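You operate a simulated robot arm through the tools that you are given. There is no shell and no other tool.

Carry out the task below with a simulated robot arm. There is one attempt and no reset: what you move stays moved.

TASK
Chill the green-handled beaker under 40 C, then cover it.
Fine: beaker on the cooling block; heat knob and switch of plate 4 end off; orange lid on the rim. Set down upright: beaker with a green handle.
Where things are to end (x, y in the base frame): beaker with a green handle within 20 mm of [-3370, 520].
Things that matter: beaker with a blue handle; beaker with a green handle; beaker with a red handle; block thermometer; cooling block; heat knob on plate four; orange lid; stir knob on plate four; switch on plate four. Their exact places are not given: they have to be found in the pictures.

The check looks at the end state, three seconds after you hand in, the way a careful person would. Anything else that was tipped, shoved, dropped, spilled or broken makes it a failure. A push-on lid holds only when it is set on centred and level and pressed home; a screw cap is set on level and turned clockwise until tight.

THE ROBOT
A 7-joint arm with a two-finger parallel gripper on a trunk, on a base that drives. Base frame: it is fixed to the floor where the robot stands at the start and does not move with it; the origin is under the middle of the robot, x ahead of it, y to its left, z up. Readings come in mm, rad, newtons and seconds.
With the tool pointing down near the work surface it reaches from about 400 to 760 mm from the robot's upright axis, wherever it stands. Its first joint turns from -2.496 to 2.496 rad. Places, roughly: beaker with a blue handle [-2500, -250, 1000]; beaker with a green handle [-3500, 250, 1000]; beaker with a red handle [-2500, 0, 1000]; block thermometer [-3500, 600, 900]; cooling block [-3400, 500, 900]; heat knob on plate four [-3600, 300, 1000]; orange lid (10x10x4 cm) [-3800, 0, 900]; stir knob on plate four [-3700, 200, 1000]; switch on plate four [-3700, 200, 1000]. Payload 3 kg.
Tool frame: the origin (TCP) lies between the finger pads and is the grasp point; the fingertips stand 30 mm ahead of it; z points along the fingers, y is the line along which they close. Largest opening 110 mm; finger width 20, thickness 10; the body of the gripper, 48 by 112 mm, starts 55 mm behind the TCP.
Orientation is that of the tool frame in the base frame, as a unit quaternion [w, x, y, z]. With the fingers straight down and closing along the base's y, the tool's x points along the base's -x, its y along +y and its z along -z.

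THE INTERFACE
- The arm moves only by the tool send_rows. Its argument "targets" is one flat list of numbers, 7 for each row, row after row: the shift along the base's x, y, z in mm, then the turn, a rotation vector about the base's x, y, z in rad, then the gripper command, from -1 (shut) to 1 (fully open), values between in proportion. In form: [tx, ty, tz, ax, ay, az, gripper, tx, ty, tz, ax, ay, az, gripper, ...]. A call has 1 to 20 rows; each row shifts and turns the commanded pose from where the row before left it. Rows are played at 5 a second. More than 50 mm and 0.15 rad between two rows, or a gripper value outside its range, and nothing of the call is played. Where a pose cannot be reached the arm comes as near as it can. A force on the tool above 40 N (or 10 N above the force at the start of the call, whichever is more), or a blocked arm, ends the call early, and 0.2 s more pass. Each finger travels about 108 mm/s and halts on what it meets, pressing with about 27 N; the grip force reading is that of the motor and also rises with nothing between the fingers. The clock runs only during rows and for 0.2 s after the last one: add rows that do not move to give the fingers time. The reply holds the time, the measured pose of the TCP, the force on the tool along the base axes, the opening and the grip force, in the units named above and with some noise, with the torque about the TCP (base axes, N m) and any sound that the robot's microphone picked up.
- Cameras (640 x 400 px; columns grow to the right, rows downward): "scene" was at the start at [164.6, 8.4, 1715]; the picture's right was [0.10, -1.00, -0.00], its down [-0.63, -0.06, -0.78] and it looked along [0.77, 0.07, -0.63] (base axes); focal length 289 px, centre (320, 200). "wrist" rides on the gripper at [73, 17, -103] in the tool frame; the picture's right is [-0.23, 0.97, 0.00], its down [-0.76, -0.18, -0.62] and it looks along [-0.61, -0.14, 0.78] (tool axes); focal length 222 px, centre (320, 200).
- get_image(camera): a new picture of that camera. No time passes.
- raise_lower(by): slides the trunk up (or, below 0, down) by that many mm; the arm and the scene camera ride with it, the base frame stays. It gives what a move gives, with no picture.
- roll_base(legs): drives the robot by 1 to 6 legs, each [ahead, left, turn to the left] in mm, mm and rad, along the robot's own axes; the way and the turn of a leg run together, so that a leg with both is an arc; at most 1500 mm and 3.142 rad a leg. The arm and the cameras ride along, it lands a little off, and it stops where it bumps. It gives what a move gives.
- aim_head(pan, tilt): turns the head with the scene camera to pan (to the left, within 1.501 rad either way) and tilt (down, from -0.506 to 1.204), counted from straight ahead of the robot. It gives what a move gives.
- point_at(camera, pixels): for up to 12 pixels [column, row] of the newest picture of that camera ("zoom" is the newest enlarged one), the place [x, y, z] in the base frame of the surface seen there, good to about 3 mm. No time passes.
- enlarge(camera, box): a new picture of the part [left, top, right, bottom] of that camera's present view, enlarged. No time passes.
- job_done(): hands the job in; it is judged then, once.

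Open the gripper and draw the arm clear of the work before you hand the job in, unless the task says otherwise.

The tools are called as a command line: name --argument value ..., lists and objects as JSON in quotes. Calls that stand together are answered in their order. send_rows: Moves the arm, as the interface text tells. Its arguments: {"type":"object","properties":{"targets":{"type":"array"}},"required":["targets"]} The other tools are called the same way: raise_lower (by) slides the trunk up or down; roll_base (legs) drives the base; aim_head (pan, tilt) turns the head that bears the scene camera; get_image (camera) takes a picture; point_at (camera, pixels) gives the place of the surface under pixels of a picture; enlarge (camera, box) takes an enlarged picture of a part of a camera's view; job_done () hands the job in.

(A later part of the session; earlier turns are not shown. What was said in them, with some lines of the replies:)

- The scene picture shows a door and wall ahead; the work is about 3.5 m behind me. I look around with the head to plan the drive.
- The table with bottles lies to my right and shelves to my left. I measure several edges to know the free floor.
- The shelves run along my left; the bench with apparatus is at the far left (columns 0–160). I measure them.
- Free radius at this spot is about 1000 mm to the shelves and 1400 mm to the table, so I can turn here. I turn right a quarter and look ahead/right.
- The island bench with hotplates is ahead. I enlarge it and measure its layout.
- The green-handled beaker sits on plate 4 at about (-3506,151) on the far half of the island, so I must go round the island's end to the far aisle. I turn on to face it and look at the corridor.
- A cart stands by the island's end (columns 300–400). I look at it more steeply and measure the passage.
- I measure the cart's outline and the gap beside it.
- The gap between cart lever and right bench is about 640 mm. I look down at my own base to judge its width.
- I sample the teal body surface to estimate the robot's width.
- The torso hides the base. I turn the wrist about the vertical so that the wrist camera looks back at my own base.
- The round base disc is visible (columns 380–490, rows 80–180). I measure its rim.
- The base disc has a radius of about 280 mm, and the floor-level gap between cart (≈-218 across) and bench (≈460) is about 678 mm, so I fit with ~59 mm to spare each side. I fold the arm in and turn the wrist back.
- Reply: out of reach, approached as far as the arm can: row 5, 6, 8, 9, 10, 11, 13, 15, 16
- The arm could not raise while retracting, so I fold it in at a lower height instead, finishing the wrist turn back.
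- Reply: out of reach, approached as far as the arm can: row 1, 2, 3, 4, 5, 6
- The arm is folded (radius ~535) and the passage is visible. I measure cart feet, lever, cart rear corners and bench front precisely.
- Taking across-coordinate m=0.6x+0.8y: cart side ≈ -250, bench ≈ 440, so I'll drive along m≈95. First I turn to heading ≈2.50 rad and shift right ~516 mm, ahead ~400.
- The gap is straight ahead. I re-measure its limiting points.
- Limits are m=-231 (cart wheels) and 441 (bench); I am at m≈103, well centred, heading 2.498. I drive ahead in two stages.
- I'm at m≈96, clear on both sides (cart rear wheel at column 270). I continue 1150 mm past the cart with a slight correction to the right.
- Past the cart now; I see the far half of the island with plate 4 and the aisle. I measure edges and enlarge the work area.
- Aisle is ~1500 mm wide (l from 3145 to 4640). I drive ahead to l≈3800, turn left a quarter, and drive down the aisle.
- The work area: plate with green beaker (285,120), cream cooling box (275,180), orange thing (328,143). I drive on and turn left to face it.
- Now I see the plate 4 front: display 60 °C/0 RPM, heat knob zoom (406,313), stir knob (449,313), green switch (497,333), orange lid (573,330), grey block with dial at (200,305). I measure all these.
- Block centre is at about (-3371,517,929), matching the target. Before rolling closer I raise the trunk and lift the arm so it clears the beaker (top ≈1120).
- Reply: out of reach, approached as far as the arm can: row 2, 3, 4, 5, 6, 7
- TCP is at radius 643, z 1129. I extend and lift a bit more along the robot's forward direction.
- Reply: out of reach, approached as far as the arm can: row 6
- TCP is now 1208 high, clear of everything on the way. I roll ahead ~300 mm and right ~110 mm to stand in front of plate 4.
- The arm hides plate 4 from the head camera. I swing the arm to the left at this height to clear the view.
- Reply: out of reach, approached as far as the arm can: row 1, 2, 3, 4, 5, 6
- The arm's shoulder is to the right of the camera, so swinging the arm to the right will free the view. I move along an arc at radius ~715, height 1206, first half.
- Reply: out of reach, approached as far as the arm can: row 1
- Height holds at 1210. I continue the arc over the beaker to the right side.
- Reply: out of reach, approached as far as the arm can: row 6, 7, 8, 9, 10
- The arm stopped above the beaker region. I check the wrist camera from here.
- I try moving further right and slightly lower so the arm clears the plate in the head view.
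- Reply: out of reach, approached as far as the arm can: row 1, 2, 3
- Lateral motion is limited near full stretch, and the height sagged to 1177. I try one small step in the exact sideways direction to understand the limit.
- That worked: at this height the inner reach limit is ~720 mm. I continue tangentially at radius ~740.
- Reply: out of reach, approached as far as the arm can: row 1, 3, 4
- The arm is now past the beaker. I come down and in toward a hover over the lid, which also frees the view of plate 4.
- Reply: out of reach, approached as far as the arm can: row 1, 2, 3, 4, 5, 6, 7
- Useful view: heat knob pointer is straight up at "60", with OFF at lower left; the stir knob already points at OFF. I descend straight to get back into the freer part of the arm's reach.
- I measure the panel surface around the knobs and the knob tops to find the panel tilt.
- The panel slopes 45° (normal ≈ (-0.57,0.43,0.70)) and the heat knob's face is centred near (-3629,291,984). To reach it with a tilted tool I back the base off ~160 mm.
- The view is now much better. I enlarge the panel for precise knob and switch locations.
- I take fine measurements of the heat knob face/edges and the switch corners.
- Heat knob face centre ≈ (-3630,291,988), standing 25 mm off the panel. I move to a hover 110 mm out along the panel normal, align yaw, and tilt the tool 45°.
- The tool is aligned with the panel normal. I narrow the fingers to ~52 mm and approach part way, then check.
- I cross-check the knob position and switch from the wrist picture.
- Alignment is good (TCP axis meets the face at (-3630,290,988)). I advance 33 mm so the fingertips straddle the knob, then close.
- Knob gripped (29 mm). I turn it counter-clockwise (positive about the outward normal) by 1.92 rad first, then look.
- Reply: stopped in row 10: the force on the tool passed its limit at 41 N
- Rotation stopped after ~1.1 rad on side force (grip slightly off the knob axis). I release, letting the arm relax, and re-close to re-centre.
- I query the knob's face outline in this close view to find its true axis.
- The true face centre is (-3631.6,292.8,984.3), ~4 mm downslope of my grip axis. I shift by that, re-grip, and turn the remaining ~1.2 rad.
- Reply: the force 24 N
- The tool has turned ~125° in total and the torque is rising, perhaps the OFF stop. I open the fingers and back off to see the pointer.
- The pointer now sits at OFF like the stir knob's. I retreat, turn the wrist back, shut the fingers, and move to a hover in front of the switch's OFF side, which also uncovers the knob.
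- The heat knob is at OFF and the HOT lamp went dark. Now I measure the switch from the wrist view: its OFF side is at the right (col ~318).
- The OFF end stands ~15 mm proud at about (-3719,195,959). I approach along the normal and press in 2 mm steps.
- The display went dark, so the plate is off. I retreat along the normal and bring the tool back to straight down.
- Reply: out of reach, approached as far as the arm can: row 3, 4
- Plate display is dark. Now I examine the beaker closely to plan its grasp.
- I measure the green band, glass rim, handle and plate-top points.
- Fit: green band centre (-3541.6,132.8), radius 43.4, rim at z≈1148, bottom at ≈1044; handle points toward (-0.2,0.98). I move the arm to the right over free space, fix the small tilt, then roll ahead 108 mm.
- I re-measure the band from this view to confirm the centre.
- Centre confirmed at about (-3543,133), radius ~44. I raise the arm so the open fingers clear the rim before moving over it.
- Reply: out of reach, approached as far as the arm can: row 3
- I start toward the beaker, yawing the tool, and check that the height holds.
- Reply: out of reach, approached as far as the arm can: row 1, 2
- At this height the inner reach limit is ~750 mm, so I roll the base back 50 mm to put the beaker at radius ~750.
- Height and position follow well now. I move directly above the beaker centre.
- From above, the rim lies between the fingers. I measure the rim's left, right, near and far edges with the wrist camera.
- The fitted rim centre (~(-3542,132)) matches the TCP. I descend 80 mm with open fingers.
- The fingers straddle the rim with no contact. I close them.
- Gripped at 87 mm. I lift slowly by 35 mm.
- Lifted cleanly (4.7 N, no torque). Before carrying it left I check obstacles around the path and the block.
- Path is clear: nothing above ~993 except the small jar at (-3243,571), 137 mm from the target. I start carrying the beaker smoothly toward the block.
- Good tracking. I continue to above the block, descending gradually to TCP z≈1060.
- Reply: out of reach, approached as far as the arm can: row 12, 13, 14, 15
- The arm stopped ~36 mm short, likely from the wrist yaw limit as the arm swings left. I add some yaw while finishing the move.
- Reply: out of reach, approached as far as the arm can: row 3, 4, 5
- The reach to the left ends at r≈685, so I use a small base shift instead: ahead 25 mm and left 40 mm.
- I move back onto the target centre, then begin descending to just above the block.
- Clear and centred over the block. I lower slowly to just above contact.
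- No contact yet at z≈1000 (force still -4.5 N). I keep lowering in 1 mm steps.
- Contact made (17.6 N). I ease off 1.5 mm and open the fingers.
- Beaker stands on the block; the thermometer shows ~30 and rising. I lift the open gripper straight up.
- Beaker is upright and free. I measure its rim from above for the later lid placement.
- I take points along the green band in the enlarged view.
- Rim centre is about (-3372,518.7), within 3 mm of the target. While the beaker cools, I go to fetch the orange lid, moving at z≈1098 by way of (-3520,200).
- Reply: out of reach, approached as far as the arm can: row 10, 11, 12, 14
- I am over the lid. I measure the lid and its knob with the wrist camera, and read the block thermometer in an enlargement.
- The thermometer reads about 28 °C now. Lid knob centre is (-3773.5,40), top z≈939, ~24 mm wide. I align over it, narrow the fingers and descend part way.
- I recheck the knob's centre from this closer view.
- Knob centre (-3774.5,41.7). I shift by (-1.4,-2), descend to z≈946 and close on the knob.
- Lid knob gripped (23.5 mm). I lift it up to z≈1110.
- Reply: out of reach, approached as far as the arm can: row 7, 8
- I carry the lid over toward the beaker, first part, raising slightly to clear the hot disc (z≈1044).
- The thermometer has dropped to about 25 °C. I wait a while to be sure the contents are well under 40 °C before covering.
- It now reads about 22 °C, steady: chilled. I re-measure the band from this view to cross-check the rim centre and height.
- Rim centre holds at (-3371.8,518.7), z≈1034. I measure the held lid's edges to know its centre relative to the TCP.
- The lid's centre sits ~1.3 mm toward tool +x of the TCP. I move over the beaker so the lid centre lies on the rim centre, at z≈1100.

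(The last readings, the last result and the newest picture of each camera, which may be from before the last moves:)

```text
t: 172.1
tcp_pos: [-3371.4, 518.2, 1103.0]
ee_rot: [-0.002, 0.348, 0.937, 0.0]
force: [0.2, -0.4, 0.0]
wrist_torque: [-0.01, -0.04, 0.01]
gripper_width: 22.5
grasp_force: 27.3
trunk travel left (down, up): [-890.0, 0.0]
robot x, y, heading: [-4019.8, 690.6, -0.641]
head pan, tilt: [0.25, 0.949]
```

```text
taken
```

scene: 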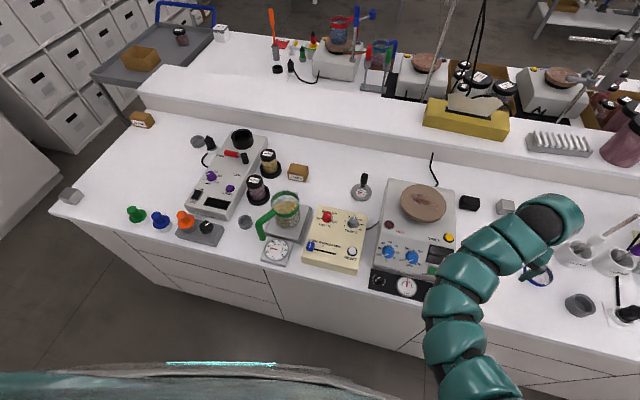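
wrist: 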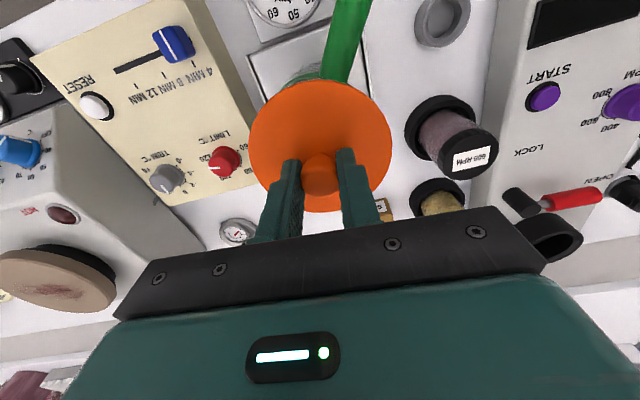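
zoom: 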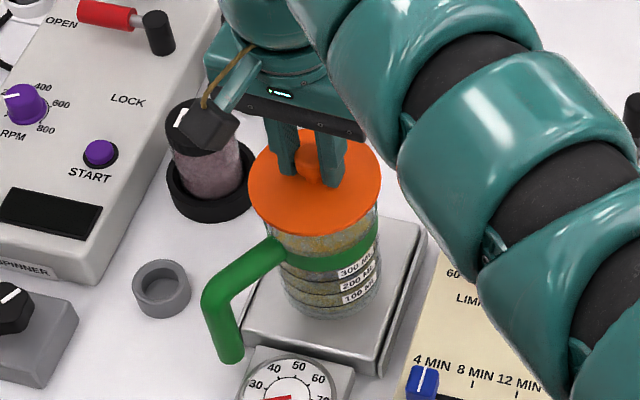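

The lid hovers centred over the beaker. I lower it slowly toward the rim.

send_rows --targets '[0, 0, -4, 0, 0, 0, -1, 0, 0, -4, 0, 0, 0, -1, 0, 0, -4, 0, 0, 0, -1, 0, 0, -4, 0, 0, 0, -1, 0, 0, -2, 0, 0, 0, -1, 0, 0, -2, 0, 0, 0, -1, 0, 0, 0, 0, 0, 0, -1]'

send_rows --targets '[0, 0, -1, 0, 0, 0, -1, 0, 0, -1, 0, 0, 0, -1, 0, 0, -1, 0, 0, 0, -1, 0, 0, 0, 0, 0, 0, -1]'

enlarge --camera "scene" --box '[235, 150, 335, 250]'

```text
t: 173.7
tcp_pos: [-3370.4, 518.3, 1082.6]
ee_rot: [-0.001, 0.347, 0.938, 0.0]
force: [0.3, -0.3, -0.4]
wrist_torque: [0.01, -0.01, -0.04]
gripper_width: 23.0
grasp_force: 27.0
trunk travel left (down, up): [-890.0, 0.0]
robot x, y, heading: [-4018.9, 687.4, -0.645]
head pan, tilt: [0.25, 0.949]
```

```text
t: 174.7
tcp_pos: [-3370.3, 516.8, 1078.5]
ee_rot: [-0.001, 0.348, 0.938, 0.0]
force: [-0.2, -0.6, 0.6]
wrist_torque: [0.02, 0.03, 0.02]
gripper_width: 22.8
grasp_force: 27.3
trunk travel left (down, up): [-890.0, 0.0]
robot x, y, heading: [-4023.3, 691.1, -0.644]
head pan, tilt: [0.25, 0.949]
```

```text
4.00 times, centred on (285, 200) of scene
```

zoom: 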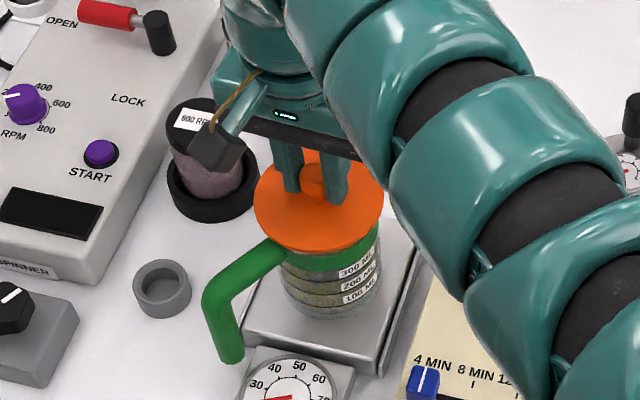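

No contact yet; the lid looks ~1.5–2 mm left of the band in the picture, so I nudge it and continue lowering in 1 mm steps.

send_rows --targets '[-0.5, -1, 0, 0, 0, 0, -1, 0, 0, -1, 0, 0, 0, -1, 0, 0, -1, 0, 0, 0, -1, 0, 0, 0, 0, 0, 0, -1]'

send_rows --targets '[0, 0, -1, 0, 0, 0, -1, 0, 0, -1, 0, 0, 0, -1, 0, 0, 0, 0, 0, 0, -1]'

enlarge --camera "scene" --box '[250, 175, 320, 235]'

```text
t: 175.7
tcp_pos: [-3372.2, 517.5, 1077.5]
ee_rot: [-0.002, 0.348, 0.937, -0.001]
force: [0.0, 0.9, 1.1]
wrist_torque: [0.02, -0.01, -0.02]
gripper_width: 22.8
grasp_force: 26.8
trunk travel left (down, up): [-890.0, 0.0]
robot x, y, heading: [-4021.6, 692.0, -0.644]
head pan, tilt: [0.25, 0.949]
```

```text
t: 176.5
tcp_pos: [-3370.8, 518.1, 1075.2]
ee_rot: [-0.001, 0.347, 0.938, -0.001]
force: [-2.1, 1.5, 5.1]
wrist_torque: [0.07, 0.02, 0.06]
gripper_width: 22.8
grasp_force: 27.4
trunk travel left (down, up): [-890.0, 0.0]
robot x, y, heading: [-4022.1, 692.8, -0.641]
head pan, tilt: [0.25, 0.949]
```

```text
6.67 times, centred on (285, 205) of scene
```

zoom: 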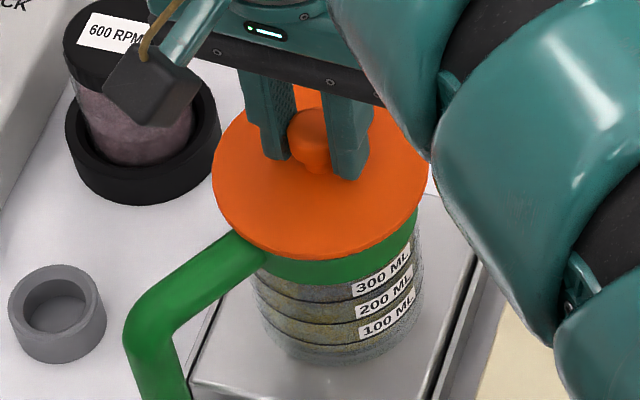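

Contact begins (5 N). I press down further in 1 mm steps, watching the force and any sound.

send_rows --targets '[0, 0, -1, 0, 0, 0, -1, 0, 0, -1, 0, 0, 0, -1, 0, 0, 0, 0, 0, 0, -1]'

send_rows --targets '[0, 0, -1, 0, 0, 0, -1, 0, 0, -1, 0, 0, 0, -1, 0, 0, 0, 0, 0, 0, -1]'

```text
t: 177.3
tcp_pos: [-3371.8, 517.6, 1074.2]
ee_rot: [0.001, 0.348, 0.937, 0.001]
force: [0.8, 1.2, 24.1]
wrist_torque: [0.15, 0.22, 0.13]
gripper_width: 22.7
grasp_force: 27.5
trunk travel left (down, up): [-890.0, 0.0]
robot x, y, heading: [-4017.9, 692.0, -0.641]
head pan, tilt: [0.25, 0.949]
```

```text
t: 177.9
tcp_pos: [-3369.2, 518.3, 1074.0]
ee_rot: [0.003, 0.347, 0.938, 0.002]
force: [-3.8, 1.3, 13.6]
wrist_torque: [0.1, 0.56, 0.1]
gripper_width: 22.9
grasp_force: 27.0
trunk travel left (down, up): [-890.0, 0.0]
robot x, y, heading: [-4019.8, 691.7, -0.644]
head pan, tilt: [0.25, 0.949]
stopped in row 3: the force on the tool passed its limit at 40 N (the readings are from after the stop); the commanded pose is now the measured one
```

It reached 40 N at z≈1074 without further travel. I look closely at the lid seat.

enlarge --camera "scene" --box '[250, 175, 320, 235]'

get_image --camera "wrist"

```text
6.67 times, centred on (285, 205) of scene
```

zoom: 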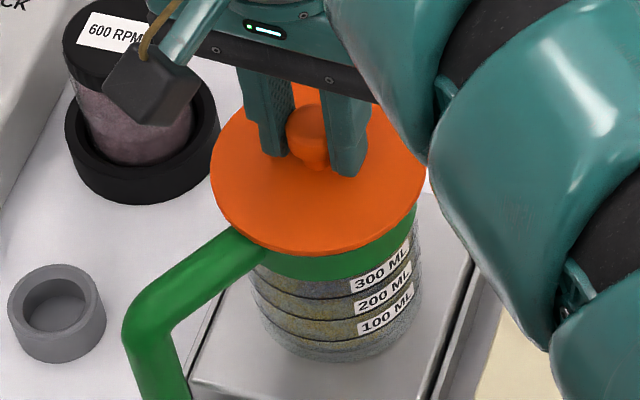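

```text
taken
```

wrist: 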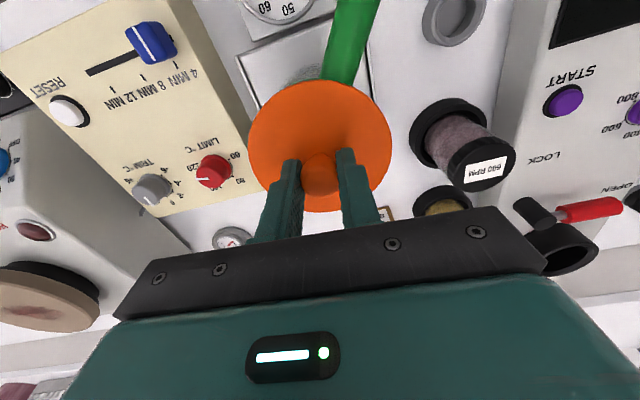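

I check the lid's centring on the band numerically with points around its edge.

point_at --camera "zoom" --pixels '[[215, 180], [218, 200], [235, 225], [260, 242], [300, 250], [350, 243], [395, 222], [418, 195], [232, 130], [300, 270], [370, 262], [410, 225]]'

enlarge --camera "wrist" --box '[230, 65, 410, 225]'

point_at --camera "zoom" --pixels '[[148, 160], [160, 110], [200, 75], [250, 52], [318, 43], [380, 52], [440, 85], [480, 130], [495, 180], [155, 220], [488, 230], [320, 360]]'

```text
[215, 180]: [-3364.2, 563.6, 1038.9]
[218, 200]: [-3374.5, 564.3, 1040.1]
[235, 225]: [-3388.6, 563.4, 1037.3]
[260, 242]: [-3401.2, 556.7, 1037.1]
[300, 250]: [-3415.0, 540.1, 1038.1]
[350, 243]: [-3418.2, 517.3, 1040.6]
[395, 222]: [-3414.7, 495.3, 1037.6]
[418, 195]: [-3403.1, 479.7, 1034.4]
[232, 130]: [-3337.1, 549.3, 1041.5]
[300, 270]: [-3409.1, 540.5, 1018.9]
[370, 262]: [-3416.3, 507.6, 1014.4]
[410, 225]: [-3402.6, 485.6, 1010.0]
```

```text
2.50 times, centred on (320, 145) of wrist
```

zoom: 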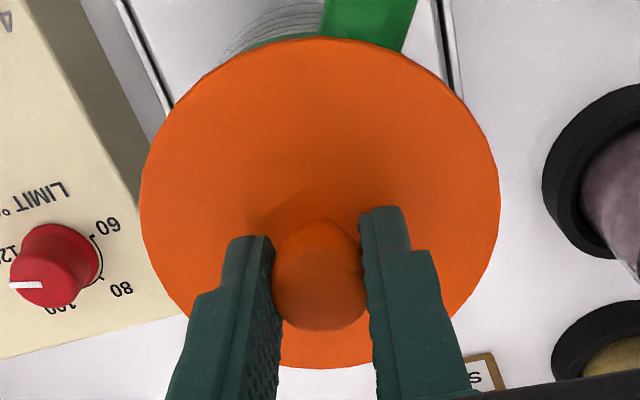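

```text
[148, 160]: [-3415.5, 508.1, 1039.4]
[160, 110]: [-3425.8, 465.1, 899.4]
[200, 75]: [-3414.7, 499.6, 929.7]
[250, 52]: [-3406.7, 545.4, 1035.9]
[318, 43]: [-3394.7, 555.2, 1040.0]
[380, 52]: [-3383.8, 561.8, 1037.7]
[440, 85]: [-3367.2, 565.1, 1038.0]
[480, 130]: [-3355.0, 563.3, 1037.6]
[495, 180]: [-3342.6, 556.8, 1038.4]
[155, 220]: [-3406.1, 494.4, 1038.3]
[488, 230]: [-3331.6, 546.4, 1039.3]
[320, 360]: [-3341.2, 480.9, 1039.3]
```

The lid edge fits a circle centred ≈(-3371.3,518.8), matching the rim, with its top level at z≈1039. I release the knob and lift to inspect, then will press again with closed fingers.

send_rows --targets '[0, 0, 0.5, 0, 0, 0, -0.5, 0, 0, 0, 0, 0, 0, -0.2, 0, 0, 0, 0, 0, 0, 0, 0, 0, 0, 0, 0, 0, 0]'

send_rows --targets '[0, 0, 8, 0, 0, 0, 0, 0, 0, 12, 0, 0, 0, 0, 0, 0, 15, 0, 0, 0, 0, 0, 0, 12, 0, 0, 0, 0]'

enlarge --camera "scene" --box '[250, 175, 320, 235]'

get_image --camera "wrist"

```text
t: 178.9
tcp_pos: [-3369.3, 517.3, 1073.8]
ee_rot: [0.001, 0.348, 0.938, 0.0]
force: [0.5, -1.1, 0.1]
wrist_torque: [-0.02, -0.02, -0.02]
gripper_width: 55.1
grasp_force: 0.0
trunk travel left (down, up): [-890.0, 0.0]
robot x, y, heading: [-4017.6, 692.9, -0.647]
head pan, tilt: [0.25, 0.949]
```

```text
t: 179.9
tcp_pos: [-3367.8, 515.4, 1121.8]
ee_rot: [0.002, 0.348, 0.937, 0.001]
force: [-0.4, 0.5, 0.0]
wrist_torque: [-0.03, 0.01, 0.02]
gripper_width: 54.9
grasp_force: 0.1
trunk travel left (down, up): [-890.0, 0.0]
robot x, y, heading: [-4013.9, 690.9, -0.64]
head pan, tilt: [0.25, 0.949]
```

```text
6.67 times, centred on (285, 205) of scene
```

zoom: 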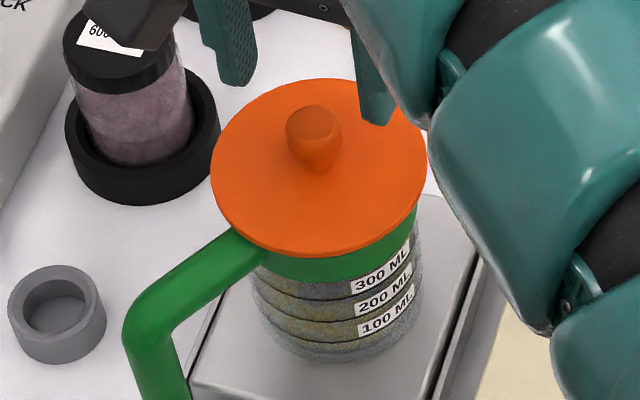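

```text
taken
```

wrist: 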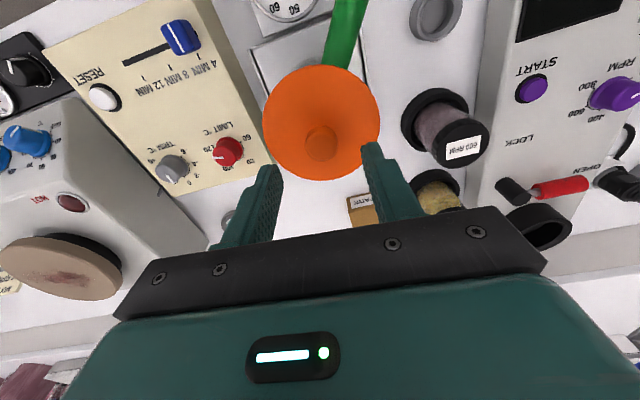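

The lid sits on the beaker. I check its level and knob position by points around the plate.

point_at --camera "zoom" --pixels '[[222, 180], [235, 215], [300, 240], [340, 238], [390, 210], [415, 180], [320, 92], [260, 110], [400, 145], [313, 120], [313, 150], [313, 108]]'

enlarge --camera "wrist" --box '[240, 50, 400, 200]'

point_at --camera "zoom" --pixels '[[185, 150], [455, 150], [320, 55], [320, 290], [230, 80], [410, 80], [220, 250], [420, 250], [320, 205], [320, 235], [295, 220], [350, 220]]'

```text
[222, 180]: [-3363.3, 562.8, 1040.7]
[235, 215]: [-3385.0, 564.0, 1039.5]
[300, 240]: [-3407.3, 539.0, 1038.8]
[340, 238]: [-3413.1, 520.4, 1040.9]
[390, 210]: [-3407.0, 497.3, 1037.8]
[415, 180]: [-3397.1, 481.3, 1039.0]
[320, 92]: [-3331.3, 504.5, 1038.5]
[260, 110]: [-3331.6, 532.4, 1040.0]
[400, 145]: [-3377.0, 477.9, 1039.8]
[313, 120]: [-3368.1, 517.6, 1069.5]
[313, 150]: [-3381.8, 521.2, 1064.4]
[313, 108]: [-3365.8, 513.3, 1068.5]
```

```text
2.67 times, centred on (320, 125) of wrist
```

zoom: 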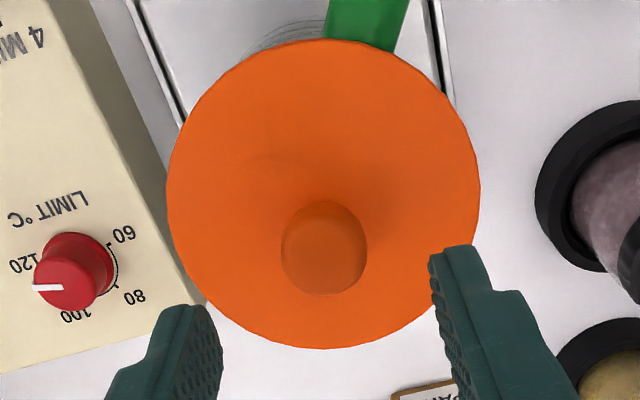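

```text
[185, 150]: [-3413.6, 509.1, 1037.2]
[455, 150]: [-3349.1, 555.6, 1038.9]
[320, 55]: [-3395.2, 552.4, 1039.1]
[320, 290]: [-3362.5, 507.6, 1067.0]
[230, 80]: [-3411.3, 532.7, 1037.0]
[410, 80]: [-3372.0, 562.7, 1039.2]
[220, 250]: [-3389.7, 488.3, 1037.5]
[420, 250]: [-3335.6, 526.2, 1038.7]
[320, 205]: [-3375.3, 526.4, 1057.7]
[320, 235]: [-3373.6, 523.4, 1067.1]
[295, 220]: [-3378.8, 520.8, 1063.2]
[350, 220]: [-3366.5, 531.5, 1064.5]
```

The lid is level (1037–1041 all round). For certainty I press once more on the knob's top (z≈1068) with closed fingers.

send_rows --targets '[-1.5, 2, 0, 0, 0, 0, -1, 0, 0, 0, 0, 0, 0, -1, 0, 0, -6, 0, 0, 0, -1, 0, 0, -6, 0, 0, 0, -1, 0, 0, -5, 0, 0, 0, -1, 0, 0, 0, 0, 0, 0, -1]'

get_image --camera "wrist"

enlarge --camera "scene" --box '[250, 165, 320, 225]'

```text
t: 181.3
tcp_pos: [-3371.8, 519.1, 1103.2]
ee_rot: [0.0, 0.347, 0.938, 0.0]
force: [0.1, -0.8, -0.1]
wrist_torque: [0.0, -0.01, 0.01]
gripper_width: 0.0
grasp_force: 27.2
trunk travel left (down, up): [-890.0, 0.0]
robot x, y, heading: [-4020.3, 690.8, -0.646]
head pan, tilt: [0.25, 0.949]
```

```text
taken
```

wrist: 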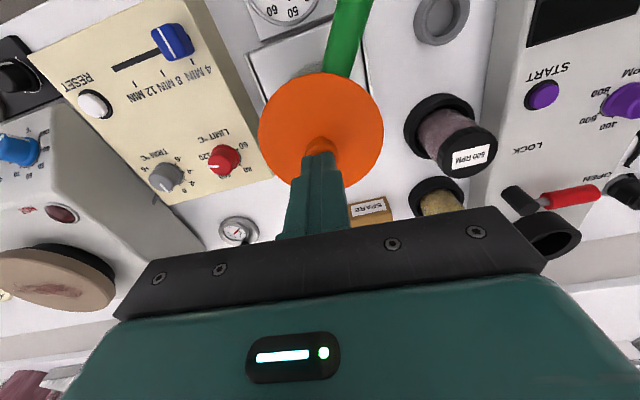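

```text
6.67 times, centred on (285, 195) of scene
```

zoom: 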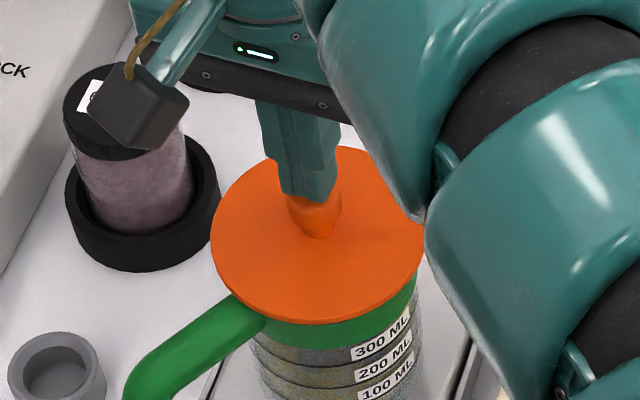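

The closed fingertips sit just above the knob. I press down in 1.5 mm steps to the force limit.

send_rows --targets '[0, 0, -1.5, 0, 0, 0, -1, 0, 0, -1.5, 0, 0, 0, -1, 0, 0, -1.5, 0, 0, 0, -1, 0, 0, -1, 0, 0, 0, -1, 0, 0, 0, 0, 0, 0, -1]'

send_rows --targets '[0, 0, -1, 0, 0, 0, -1, 0, 0, -1, 0, 0, 0, -1, 0, 0, -1, 0, 0, 0, -1, 0, 0, -1, 0, 0, 0, -1, 0, 0, 0, 0, 0, 0, -1]'

```text
t: 182.5
tcp_pos: [-3370.6, 518.4, 1099.1]
ee_rot: [0.003, 0.348, 0.938, 0.001]
force: [-0.1, -0.2, 12.4]
wrist_torque: [0.0, 0.01, 0.03]
gripper_width: 0.0
grasp_force: 27.0
trunk travel left (down, up): [-890.0, 0.0]
robot x, y, heading: [-4023.4, 687.7, -0.642]
head pan, tilt: [0.25, 0.949]
```

```text
t: 183.5
tcp_pos: [-3370.1, 518.9, 1099.9]
ee_rot: [0.006, 0.346, 0.938, 0.001]
force: [-6.6, -0.9, 20.3]
wrist_torque: [-0.02, 0.26, 0.07]
gripper_width: 0.0
grasp_force: 27.2
trunk travel left (down, up): [-890.0, 0.0]
robot x, y, heading: [-4019.3, 694.1, -0.641]
head pan, tilt: [0.25, 0.949]
stopped in row 4: the force on the tool passed its limit at 42 N (the readings are from after the stop); the commanded pose is now the measured one
```

It held 42 N with no further travel, so the lid is home. I lift off and look again.

send_rows --targets '[0, 0, 3, 0, 0, 0, -1, 0, 0, 10, 0, 0, 0, -1, 0, 0, 12, 0, 0, 0, -1, -18, -38, 0, 0, 0, 0, 0, -18, -38, 0, 0, 0, 0, 1, -18, -38, 0, 0, 0, 0, 1, -18, -38, 0, 0, 0, 0, 1, -18, -38, 0, 0, 0, 0, 1, -18, -38, 0, 0, 0, 0, 1]'

get_image --camera "scene"

enlarge --camera "scene" --box '[230, 150, 350, 270]'

```text
t: 185.5
tcp_pos: [-3475.0, 289.3, 1123.5]
ee_rot: [0.005, 0.348, 0.938, 0.003]
force: [-0.4, 0.3, -0.4]
wrist_torque: [0.07, 0.01, -0.01]
gripper_width: 109.9
grasp_force: 0.1
trunk travel left (down, up): [-890.0, 0.0]
robot x, y, heading: [-4018.4, 693.2, -0.646]
head pan, tilt: [0.25, 0.949]
```

```text
taken
```

scene: 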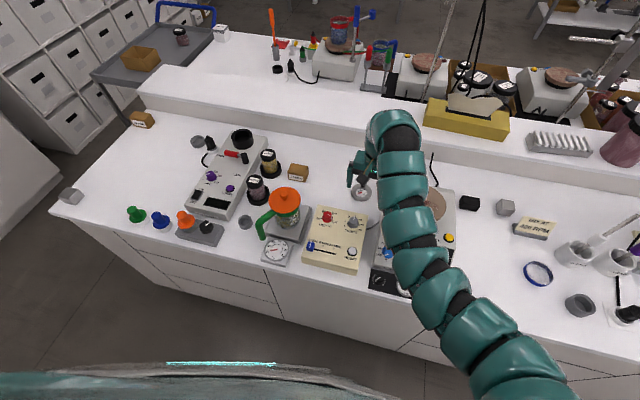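

```text
3.33 times, centred on (290, 210) of scene
```

zoom: 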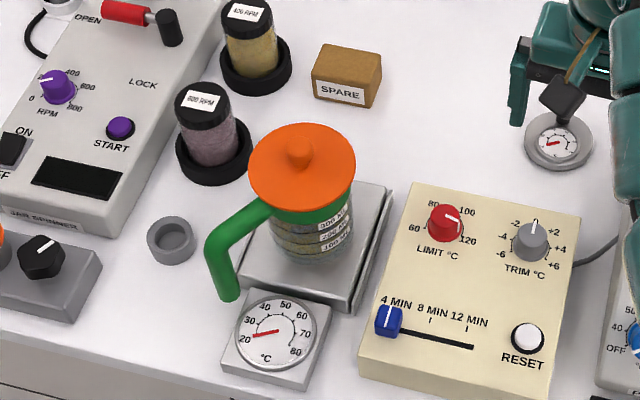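

The lid sits squarely and the thermometer reads ~22 °C. I back the base away 250 mm so the arm is clear, then check plate 4's knobs and switch.

roll_base --legs '[[-280, 0, 0]]'

aim_head --pan 0.1 --tilt 0.8

get_image --camera "scene"

get_image --camera "wrist"

```text
t: 187.5
tcp_pos: [-3702.3, 459.9, 1124.5]
ee_rot: [0.006, 0.347, 0.938, 0.001]
force: [-0.4, 0.3, -1.2]
wrist_torque: [-0.04, 0.0, -0.01]
gripper_width: 110.2
grasp_force: 0.0
trunk travel left (down, up): [-890.0, 0.0]
robot x, y, heading: [-4246.8, 860.3, -0.641]
head pan, tilt: [0.25, 0.949]
```

```text
t: 188.2
tcp_pos: [-3702.0, 458.8, 1121.3]
ee_rot: [0.005, 0.347, 0.938, 0.002]
force: [-0.3, -0.1, -0.6]
wrist_torque: [0.02, 0.01, 0.03]
gripper_width: 110.2
grasp_force: 0.1
trunk travel left (down, up): [-890.0, 0.0]
robot x, y, heading: [-4249.9, 860.6, -0.639]
head pan, tilt: [0.099, 0.799]
```

```text
taken
```

scene: 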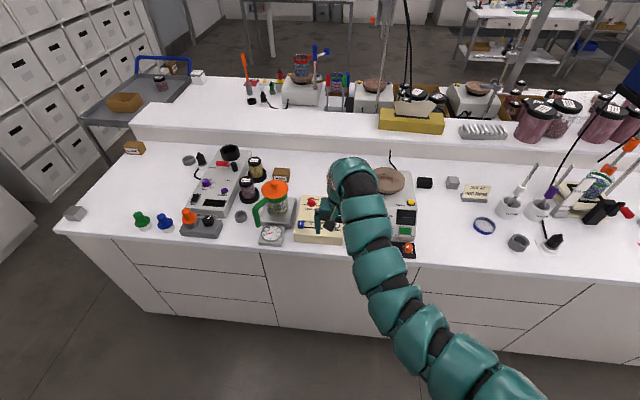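

```text
taken
```

wrist: 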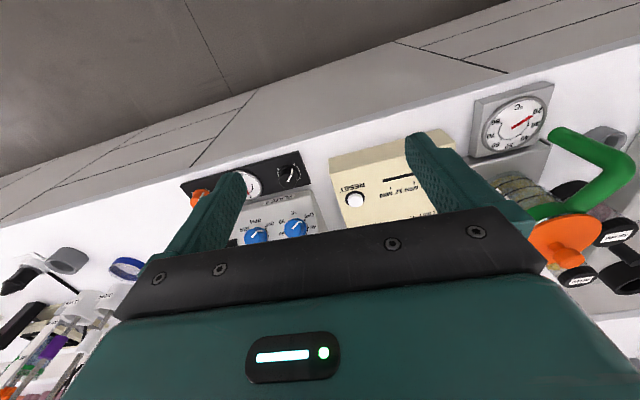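

I enlarge the plate panel to verify the knob, switch and display.

enlarge --camera "scene" --box '[370, 165, 430, 265]'

enlarge --camera "wrist" --box '[180, 160, 340, 260]'

```text
4.00 times, centred on (400, 215) of scene
```

zoom: 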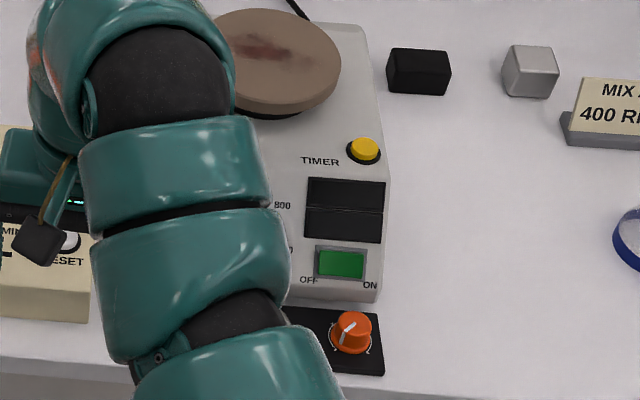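

```text
4.00 times, centred on (260, 210) of wrist
```

zoom: 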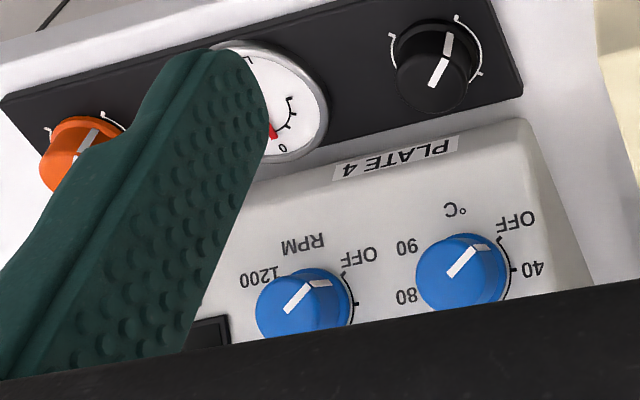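

Everything reads right: heat knob OFF, display dark, stir knob untouched at OFF, beaker lidded on the block. I back off a further 200 mm so the arm is fully clear of the bench.

roll_base --legs '[[-200, 0, 0]]'

get_image --camera "scene"

enlarge --camera "scene" --box '[240, 130, 440, 260]'

```text
t: 189.8
tcp_pos: [-3864.6, 579.8, 1122.3]
ee_rot: [0.005, 0.348, 0.937, 0.002]
force: [0.0, -0.7, 0.4]
wrist_torque: [-0.01, -0.04, -0.02]
gripper_width: 110.0
grasp_force: 0.2
trunk travel left (down, up): [-890.0, 0.0]
robot x, y, heading: [-4409.7, 983.4, -0.642]
head pan, tilt: [0.099, 0.799]
```

```text
taken
```

scene: 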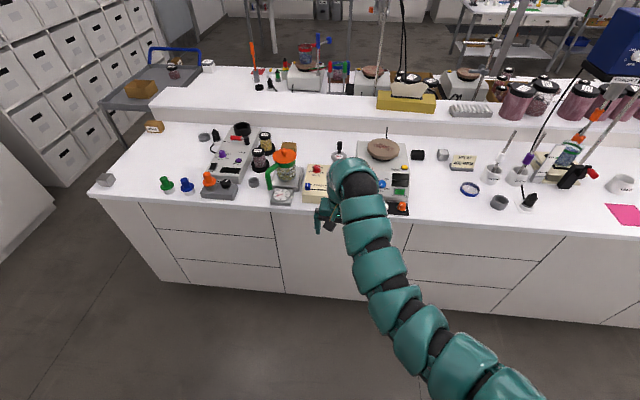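

```text
3.08 times, centred on (340, 195) of scene
```

zoom: 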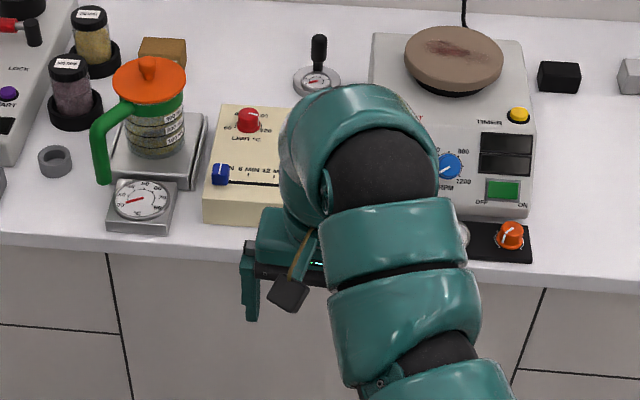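

The final view shows the lidded beaker upright on the cooling block (zoom (150,110)), plate 4 dark, and nothing disturbed; the gripper is open and clear. I hand in the job.

job_done

```text
The job is handed in.
```

I chilled the green-handled beaker to about 22 °C, put its orange lid on, and handed the job in. I have no verdict from the check, only my own pictures and readings.

- **Beaker:** it stands upright on the cooling block, centred at about (-3372, 519), within 3 mm of the target. The block thermometer fell from a peak of about 33 °C to a steady 22 °C before I covered it.
- **Plate 4:** the heat knob points to OFF and the HOT lamp is dark. I pressed the switch to OFF and the display went blank. The stir knob was already at OFF and I left it alone.
- **Lid:** it is centred and level on the rim. I pressed it down twice to about 40 N, and it did not move on the second press.
- **Surroundings:** I saw nothing tipped, moved or spilled in the final picture. I passed the cart near the end of the island without touching it. The gripper is open and the robot has backed clear of the bench.
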